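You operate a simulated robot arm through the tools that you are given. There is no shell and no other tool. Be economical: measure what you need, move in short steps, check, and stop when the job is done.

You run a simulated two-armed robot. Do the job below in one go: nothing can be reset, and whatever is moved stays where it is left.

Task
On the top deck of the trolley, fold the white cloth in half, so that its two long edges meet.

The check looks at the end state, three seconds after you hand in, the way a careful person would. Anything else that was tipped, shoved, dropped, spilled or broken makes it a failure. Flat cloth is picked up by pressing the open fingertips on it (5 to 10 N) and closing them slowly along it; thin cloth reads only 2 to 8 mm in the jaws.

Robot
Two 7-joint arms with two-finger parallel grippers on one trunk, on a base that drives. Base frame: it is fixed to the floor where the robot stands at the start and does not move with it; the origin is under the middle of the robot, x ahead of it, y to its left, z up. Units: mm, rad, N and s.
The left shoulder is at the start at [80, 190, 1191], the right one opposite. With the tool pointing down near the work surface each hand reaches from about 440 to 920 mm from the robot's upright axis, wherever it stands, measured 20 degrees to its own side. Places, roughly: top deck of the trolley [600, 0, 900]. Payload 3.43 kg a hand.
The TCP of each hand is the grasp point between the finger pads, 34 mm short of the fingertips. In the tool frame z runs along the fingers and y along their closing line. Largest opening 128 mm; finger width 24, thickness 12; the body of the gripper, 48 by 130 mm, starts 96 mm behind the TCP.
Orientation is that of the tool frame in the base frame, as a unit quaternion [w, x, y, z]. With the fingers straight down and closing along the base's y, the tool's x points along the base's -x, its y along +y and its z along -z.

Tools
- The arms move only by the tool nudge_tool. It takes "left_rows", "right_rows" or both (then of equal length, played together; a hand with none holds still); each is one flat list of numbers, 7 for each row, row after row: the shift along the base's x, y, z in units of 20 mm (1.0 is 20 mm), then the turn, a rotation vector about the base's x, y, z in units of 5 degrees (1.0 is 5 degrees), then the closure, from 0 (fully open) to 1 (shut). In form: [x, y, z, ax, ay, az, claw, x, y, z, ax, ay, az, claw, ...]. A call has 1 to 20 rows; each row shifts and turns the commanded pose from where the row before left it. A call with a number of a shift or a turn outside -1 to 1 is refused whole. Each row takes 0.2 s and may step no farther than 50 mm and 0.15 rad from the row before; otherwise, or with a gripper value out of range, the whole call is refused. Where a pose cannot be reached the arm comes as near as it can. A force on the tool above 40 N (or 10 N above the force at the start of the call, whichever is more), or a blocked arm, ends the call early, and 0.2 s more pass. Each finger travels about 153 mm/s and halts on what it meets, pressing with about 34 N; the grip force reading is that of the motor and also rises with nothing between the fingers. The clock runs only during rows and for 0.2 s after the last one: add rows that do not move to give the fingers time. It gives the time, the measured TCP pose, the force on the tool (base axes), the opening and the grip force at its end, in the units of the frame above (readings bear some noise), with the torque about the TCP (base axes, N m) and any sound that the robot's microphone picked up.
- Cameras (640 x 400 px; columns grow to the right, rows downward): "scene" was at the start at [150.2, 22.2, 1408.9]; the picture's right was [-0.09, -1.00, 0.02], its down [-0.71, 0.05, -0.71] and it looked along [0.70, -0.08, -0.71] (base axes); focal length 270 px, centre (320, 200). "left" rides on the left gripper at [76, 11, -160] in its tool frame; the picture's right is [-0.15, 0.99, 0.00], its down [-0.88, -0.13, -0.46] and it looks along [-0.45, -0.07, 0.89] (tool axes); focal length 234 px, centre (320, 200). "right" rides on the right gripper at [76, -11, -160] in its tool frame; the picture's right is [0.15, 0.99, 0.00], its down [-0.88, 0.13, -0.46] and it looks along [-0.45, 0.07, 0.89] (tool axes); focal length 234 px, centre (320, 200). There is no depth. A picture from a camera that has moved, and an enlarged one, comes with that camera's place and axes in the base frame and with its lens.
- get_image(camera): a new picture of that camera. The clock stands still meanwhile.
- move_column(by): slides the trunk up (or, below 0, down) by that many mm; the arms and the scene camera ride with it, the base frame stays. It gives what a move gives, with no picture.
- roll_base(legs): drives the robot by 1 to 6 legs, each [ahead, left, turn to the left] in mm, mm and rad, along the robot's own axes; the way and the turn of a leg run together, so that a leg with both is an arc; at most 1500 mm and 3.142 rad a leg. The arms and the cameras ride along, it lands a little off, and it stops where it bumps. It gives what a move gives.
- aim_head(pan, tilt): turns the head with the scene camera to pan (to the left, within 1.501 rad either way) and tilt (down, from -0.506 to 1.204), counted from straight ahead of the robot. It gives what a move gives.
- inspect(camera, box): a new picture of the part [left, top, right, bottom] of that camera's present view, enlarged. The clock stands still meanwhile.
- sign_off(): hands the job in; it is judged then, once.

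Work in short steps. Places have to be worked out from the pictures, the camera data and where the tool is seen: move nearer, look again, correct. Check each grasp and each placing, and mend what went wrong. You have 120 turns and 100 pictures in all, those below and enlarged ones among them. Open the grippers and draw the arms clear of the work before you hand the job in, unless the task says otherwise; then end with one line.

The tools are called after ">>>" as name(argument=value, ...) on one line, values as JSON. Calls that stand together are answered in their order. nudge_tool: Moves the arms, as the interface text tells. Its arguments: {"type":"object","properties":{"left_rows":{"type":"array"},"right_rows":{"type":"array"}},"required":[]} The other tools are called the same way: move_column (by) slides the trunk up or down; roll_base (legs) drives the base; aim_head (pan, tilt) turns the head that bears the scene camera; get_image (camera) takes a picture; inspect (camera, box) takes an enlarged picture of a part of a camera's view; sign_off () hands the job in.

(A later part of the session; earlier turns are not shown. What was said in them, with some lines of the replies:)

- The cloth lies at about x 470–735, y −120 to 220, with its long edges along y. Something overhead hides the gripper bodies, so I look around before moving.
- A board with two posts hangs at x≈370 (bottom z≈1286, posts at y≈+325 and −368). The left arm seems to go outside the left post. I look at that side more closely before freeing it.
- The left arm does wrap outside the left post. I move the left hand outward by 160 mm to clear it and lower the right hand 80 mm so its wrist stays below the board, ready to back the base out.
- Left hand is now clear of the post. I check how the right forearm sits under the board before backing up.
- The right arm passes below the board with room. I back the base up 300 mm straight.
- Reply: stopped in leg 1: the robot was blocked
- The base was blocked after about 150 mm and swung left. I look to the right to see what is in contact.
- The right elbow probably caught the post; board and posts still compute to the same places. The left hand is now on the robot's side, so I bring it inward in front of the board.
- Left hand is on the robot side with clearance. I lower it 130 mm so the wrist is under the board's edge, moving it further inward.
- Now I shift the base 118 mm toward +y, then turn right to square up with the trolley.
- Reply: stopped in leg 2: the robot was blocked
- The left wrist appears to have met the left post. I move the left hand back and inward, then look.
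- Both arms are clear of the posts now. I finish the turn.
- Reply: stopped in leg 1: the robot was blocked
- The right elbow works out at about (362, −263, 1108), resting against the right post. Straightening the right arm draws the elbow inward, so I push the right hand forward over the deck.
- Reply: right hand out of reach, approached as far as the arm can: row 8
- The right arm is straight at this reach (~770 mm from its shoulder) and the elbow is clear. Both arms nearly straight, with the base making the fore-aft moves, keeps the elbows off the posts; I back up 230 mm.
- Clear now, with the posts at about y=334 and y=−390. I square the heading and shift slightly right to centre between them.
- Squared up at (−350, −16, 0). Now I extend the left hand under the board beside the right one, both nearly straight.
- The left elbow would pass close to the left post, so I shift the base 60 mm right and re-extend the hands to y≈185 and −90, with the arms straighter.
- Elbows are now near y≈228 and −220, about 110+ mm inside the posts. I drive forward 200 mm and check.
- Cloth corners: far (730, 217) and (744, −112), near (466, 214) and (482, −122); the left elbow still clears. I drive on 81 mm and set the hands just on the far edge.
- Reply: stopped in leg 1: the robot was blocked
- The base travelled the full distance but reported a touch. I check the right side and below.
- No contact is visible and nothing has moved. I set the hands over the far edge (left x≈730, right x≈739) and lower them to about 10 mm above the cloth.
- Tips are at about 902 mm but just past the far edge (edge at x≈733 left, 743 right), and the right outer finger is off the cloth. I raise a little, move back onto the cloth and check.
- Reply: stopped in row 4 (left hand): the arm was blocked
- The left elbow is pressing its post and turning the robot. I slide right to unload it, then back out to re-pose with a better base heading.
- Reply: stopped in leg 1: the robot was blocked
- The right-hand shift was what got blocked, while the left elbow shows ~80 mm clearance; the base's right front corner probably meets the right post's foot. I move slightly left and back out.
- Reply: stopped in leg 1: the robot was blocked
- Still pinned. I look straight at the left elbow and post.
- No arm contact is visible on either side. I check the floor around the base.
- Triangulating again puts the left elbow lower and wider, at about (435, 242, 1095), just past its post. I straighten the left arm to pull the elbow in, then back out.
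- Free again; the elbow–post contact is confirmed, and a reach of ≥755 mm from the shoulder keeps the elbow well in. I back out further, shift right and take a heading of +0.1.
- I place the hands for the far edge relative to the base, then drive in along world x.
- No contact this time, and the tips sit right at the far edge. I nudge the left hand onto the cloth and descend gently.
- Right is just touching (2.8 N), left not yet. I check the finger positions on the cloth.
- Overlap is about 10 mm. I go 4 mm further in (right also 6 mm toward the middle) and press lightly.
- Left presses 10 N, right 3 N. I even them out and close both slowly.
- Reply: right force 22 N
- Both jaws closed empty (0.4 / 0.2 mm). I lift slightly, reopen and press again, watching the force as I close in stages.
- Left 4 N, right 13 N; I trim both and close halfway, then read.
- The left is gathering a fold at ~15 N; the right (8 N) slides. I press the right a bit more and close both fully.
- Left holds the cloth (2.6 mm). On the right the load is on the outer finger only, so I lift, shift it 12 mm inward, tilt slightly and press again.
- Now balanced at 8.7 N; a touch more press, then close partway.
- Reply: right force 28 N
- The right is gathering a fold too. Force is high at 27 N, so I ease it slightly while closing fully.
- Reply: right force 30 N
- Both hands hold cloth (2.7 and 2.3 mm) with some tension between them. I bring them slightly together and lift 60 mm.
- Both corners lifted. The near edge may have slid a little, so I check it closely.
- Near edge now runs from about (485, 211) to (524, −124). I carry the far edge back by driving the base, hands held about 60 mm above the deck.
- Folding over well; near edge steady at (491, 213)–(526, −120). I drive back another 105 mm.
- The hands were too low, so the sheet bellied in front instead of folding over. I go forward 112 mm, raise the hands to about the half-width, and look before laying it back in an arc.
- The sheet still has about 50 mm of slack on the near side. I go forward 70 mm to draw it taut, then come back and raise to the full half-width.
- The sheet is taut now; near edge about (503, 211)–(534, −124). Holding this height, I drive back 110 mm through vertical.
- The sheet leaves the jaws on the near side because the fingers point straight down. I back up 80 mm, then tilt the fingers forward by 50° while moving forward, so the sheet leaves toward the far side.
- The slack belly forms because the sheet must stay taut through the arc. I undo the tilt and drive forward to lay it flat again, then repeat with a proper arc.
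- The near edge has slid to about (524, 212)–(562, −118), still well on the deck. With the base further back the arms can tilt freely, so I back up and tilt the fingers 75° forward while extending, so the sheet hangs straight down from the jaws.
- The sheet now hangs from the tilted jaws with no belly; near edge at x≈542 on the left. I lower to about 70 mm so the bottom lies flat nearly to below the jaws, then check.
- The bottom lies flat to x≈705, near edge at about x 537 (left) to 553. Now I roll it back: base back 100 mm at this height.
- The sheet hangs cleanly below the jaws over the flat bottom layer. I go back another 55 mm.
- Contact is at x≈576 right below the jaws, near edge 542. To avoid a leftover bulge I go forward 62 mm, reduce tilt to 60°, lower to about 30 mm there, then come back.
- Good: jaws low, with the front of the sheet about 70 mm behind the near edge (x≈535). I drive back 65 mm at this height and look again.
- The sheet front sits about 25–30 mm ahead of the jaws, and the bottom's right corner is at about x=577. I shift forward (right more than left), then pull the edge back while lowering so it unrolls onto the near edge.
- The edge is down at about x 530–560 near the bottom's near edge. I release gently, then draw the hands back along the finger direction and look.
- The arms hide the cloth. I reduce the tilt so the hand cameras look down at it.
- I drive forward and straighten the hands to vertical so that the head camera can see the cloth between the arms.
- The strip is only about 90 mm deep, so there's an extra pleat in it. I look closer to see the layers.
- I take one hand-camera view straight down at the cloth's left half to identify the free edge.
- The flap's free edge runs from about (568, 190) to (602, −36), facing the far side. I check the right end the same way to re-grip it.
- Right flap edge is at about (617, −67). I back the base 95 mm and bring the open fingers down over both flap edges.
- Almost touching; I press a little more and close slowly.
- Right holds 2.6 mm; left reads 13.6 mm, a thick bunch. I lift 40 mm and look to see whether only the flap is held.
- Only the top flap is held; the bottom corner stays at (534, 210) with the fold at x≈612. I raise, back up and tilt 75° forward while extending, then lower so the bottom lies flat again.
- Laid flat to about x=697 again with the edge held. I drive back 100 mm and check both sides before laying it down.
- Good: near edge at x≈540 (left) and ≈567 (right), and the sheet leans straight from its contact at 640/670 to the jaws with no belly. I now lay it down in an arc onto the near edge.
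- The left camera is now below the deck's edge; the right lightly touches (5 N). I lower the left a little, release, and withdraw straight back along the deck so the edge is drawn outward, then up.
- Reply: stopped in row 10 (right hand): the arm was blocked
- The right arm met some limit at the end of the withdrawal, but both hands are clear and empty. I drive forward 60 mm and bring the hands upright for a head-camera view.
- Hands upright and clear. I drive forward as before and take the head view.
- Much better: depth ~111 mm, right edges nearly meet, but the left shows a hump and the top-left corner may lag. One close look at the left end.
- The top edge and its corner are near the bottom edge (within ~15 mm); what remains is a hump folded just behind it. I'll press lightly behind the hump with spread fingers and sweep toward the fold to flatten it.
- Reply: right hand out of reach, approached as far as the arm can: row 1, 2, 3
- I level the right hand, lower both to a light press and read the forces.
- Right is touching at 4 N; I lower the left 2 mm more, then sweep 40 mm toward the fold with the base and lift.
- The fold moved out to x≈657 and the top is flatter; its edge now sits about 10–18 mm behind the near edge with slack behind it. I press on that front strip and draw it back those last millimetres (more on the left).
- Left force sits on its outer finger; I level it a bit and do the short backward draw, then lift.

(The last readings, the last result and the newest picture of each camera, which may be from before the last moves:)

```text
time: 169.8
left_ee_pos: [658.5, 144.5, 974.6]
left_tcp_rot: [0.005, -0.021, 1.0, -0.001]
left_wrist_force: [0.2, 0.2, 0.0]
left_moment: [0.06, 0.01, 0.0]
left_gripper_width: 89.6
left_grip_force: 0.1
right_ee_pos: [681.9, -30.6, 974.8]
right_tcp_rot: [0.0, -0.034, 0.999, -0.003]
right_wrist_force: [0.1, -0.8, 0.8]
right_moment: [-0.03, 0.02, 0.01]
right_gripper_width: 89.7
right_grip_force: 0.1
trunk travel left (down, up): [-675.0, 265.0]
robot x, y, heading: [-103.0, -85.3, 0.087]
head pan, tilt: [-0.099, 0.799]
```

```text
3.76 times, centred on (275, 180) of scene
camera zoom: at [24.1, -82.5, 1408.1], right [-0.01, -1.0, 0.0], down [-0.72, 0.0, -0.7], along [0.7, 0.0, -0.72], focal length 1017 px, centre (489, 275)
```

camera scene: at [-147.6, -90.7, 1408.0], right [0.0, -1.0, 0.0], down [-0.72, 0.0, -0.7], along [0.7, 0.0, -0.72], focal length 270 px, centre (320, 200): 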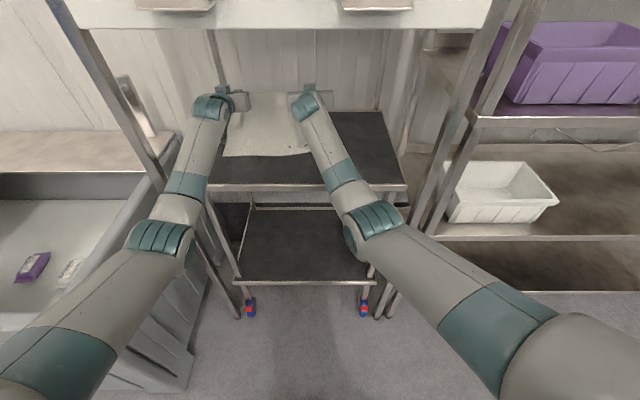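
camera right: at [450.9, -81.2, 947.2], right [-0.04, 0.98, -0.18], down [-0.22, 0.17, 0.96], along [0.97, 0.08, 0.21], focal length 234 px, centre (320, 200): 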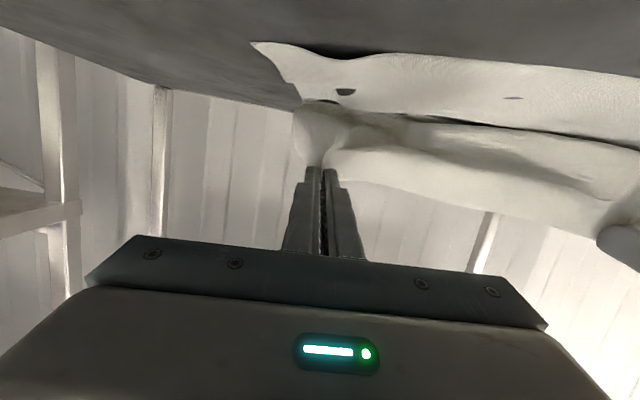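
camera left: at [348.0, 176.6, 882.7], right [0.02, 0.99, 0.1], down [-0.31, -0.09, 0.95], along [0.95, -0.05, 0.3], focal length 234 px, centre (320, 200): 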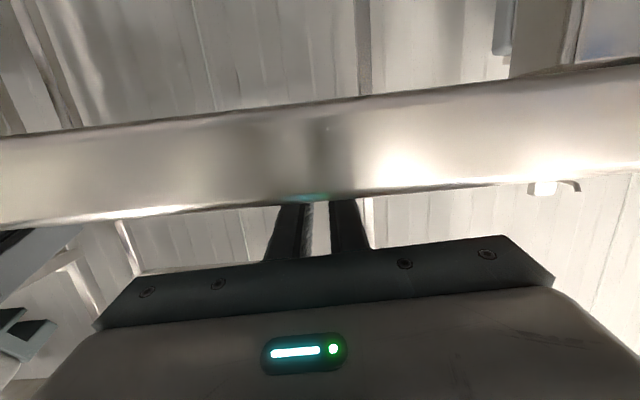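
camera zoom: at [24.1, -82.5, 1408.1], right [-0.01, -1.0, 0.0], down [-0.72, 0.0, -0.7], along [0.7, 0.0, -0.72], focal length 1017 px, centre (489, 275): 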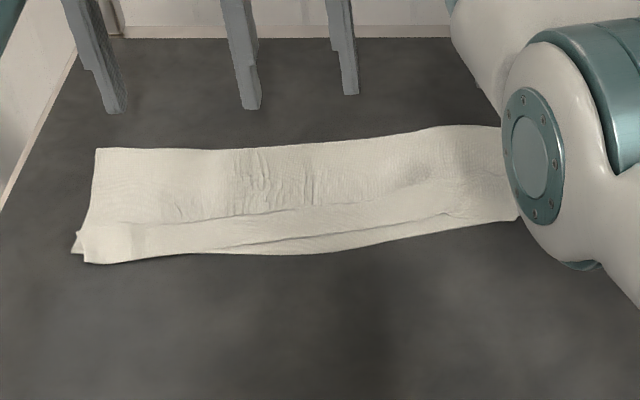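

No pictures remain; the last view shows the long edges meeting to within about a centimetre, with the cloth folded over on the deck. I back the hands out clear of the trolley with the grippers open.

>>> roll_base(legs=[[-200, 17, 0], [-130, 5, 0]])

>>> nudge_tool(left_rows=[0, 0, 0, 0, 0, 0, 0, 0, 0, 0, 0, 0, 0, 0], right_rows=[0, 0, 0, 0, 0, 0, 0, 0, 0, 0, 0, 0, 0, 0])

```text
time: 172.2
left_ee_pos: [331.0, 137.8, 973.6]
left_tcp_rot: [0.004, -0.021, 1.0, -0.002]
left_wrist_force: [0.4, 0.7, 0.2]
left_moment: [-0.02, 0.03, -0.01]
left_gripper_width: 89.7
left_grip_force: 0.0
right_ee_pos: [355.0, -36.5, 973.7]
right_tcp_rot: [-0.001, -0.034, 0.999, -0.002]
right_wrist_force: [-0.8, -0.1, -0.5]
right_moment: [0.02, 0.02, 0.01]
right_gripper_width: 89.9
right_grip_force: 0.1
trunk travel left (down, up): [-675.0, 265.0]
robot x, y, heading: [-432.3, -96.9, 0.093]
head pan, tilt: [-0.099, 0.799]
```

```text
time: 172.8
left_ee_pos: [329.1, 138.2, 974.9]
left_tcp_rot: [0.004, -0.021, 1.0, -0.002]
left_wrist_force: [-0.4, -0.2, -0.5]
left_moment: [0.02, 0.02, -0.01]
left_gripper_width: 127.9
left_grip_force: 0.0
right_ee_pos: [353.1, -38.6, 974.2]
right_tcp_rot: [0.0, -0.034, 0.999, -0.001]
right_wrist_force: [-0.8, -0.6, 0.3]
right_moment: [-0.01, 0.02, 0.03]
right_gripper_width: 128.1
right_grip_force: 0.0
trunk travel left (down, up): [-675.0, 265.0]
robot x, y, heading: [-434.9, -94.4, 0.092]
head pan, tilt: [-0.099, 0.799]
```

Both hands are open and clear of the trolley, so I hand in.

>>> sign_off()

```text
The job is handed in.
```

I folded the white cloth in half on the top deck with its long edges about 1 cm apart, but a small hump of slack cloth is still there just behind the top edge. The robot's arms also bumped the posts by the trolley several times; nothing looked moved or tipped in the pictures, but I had none left for a last check after backing away.
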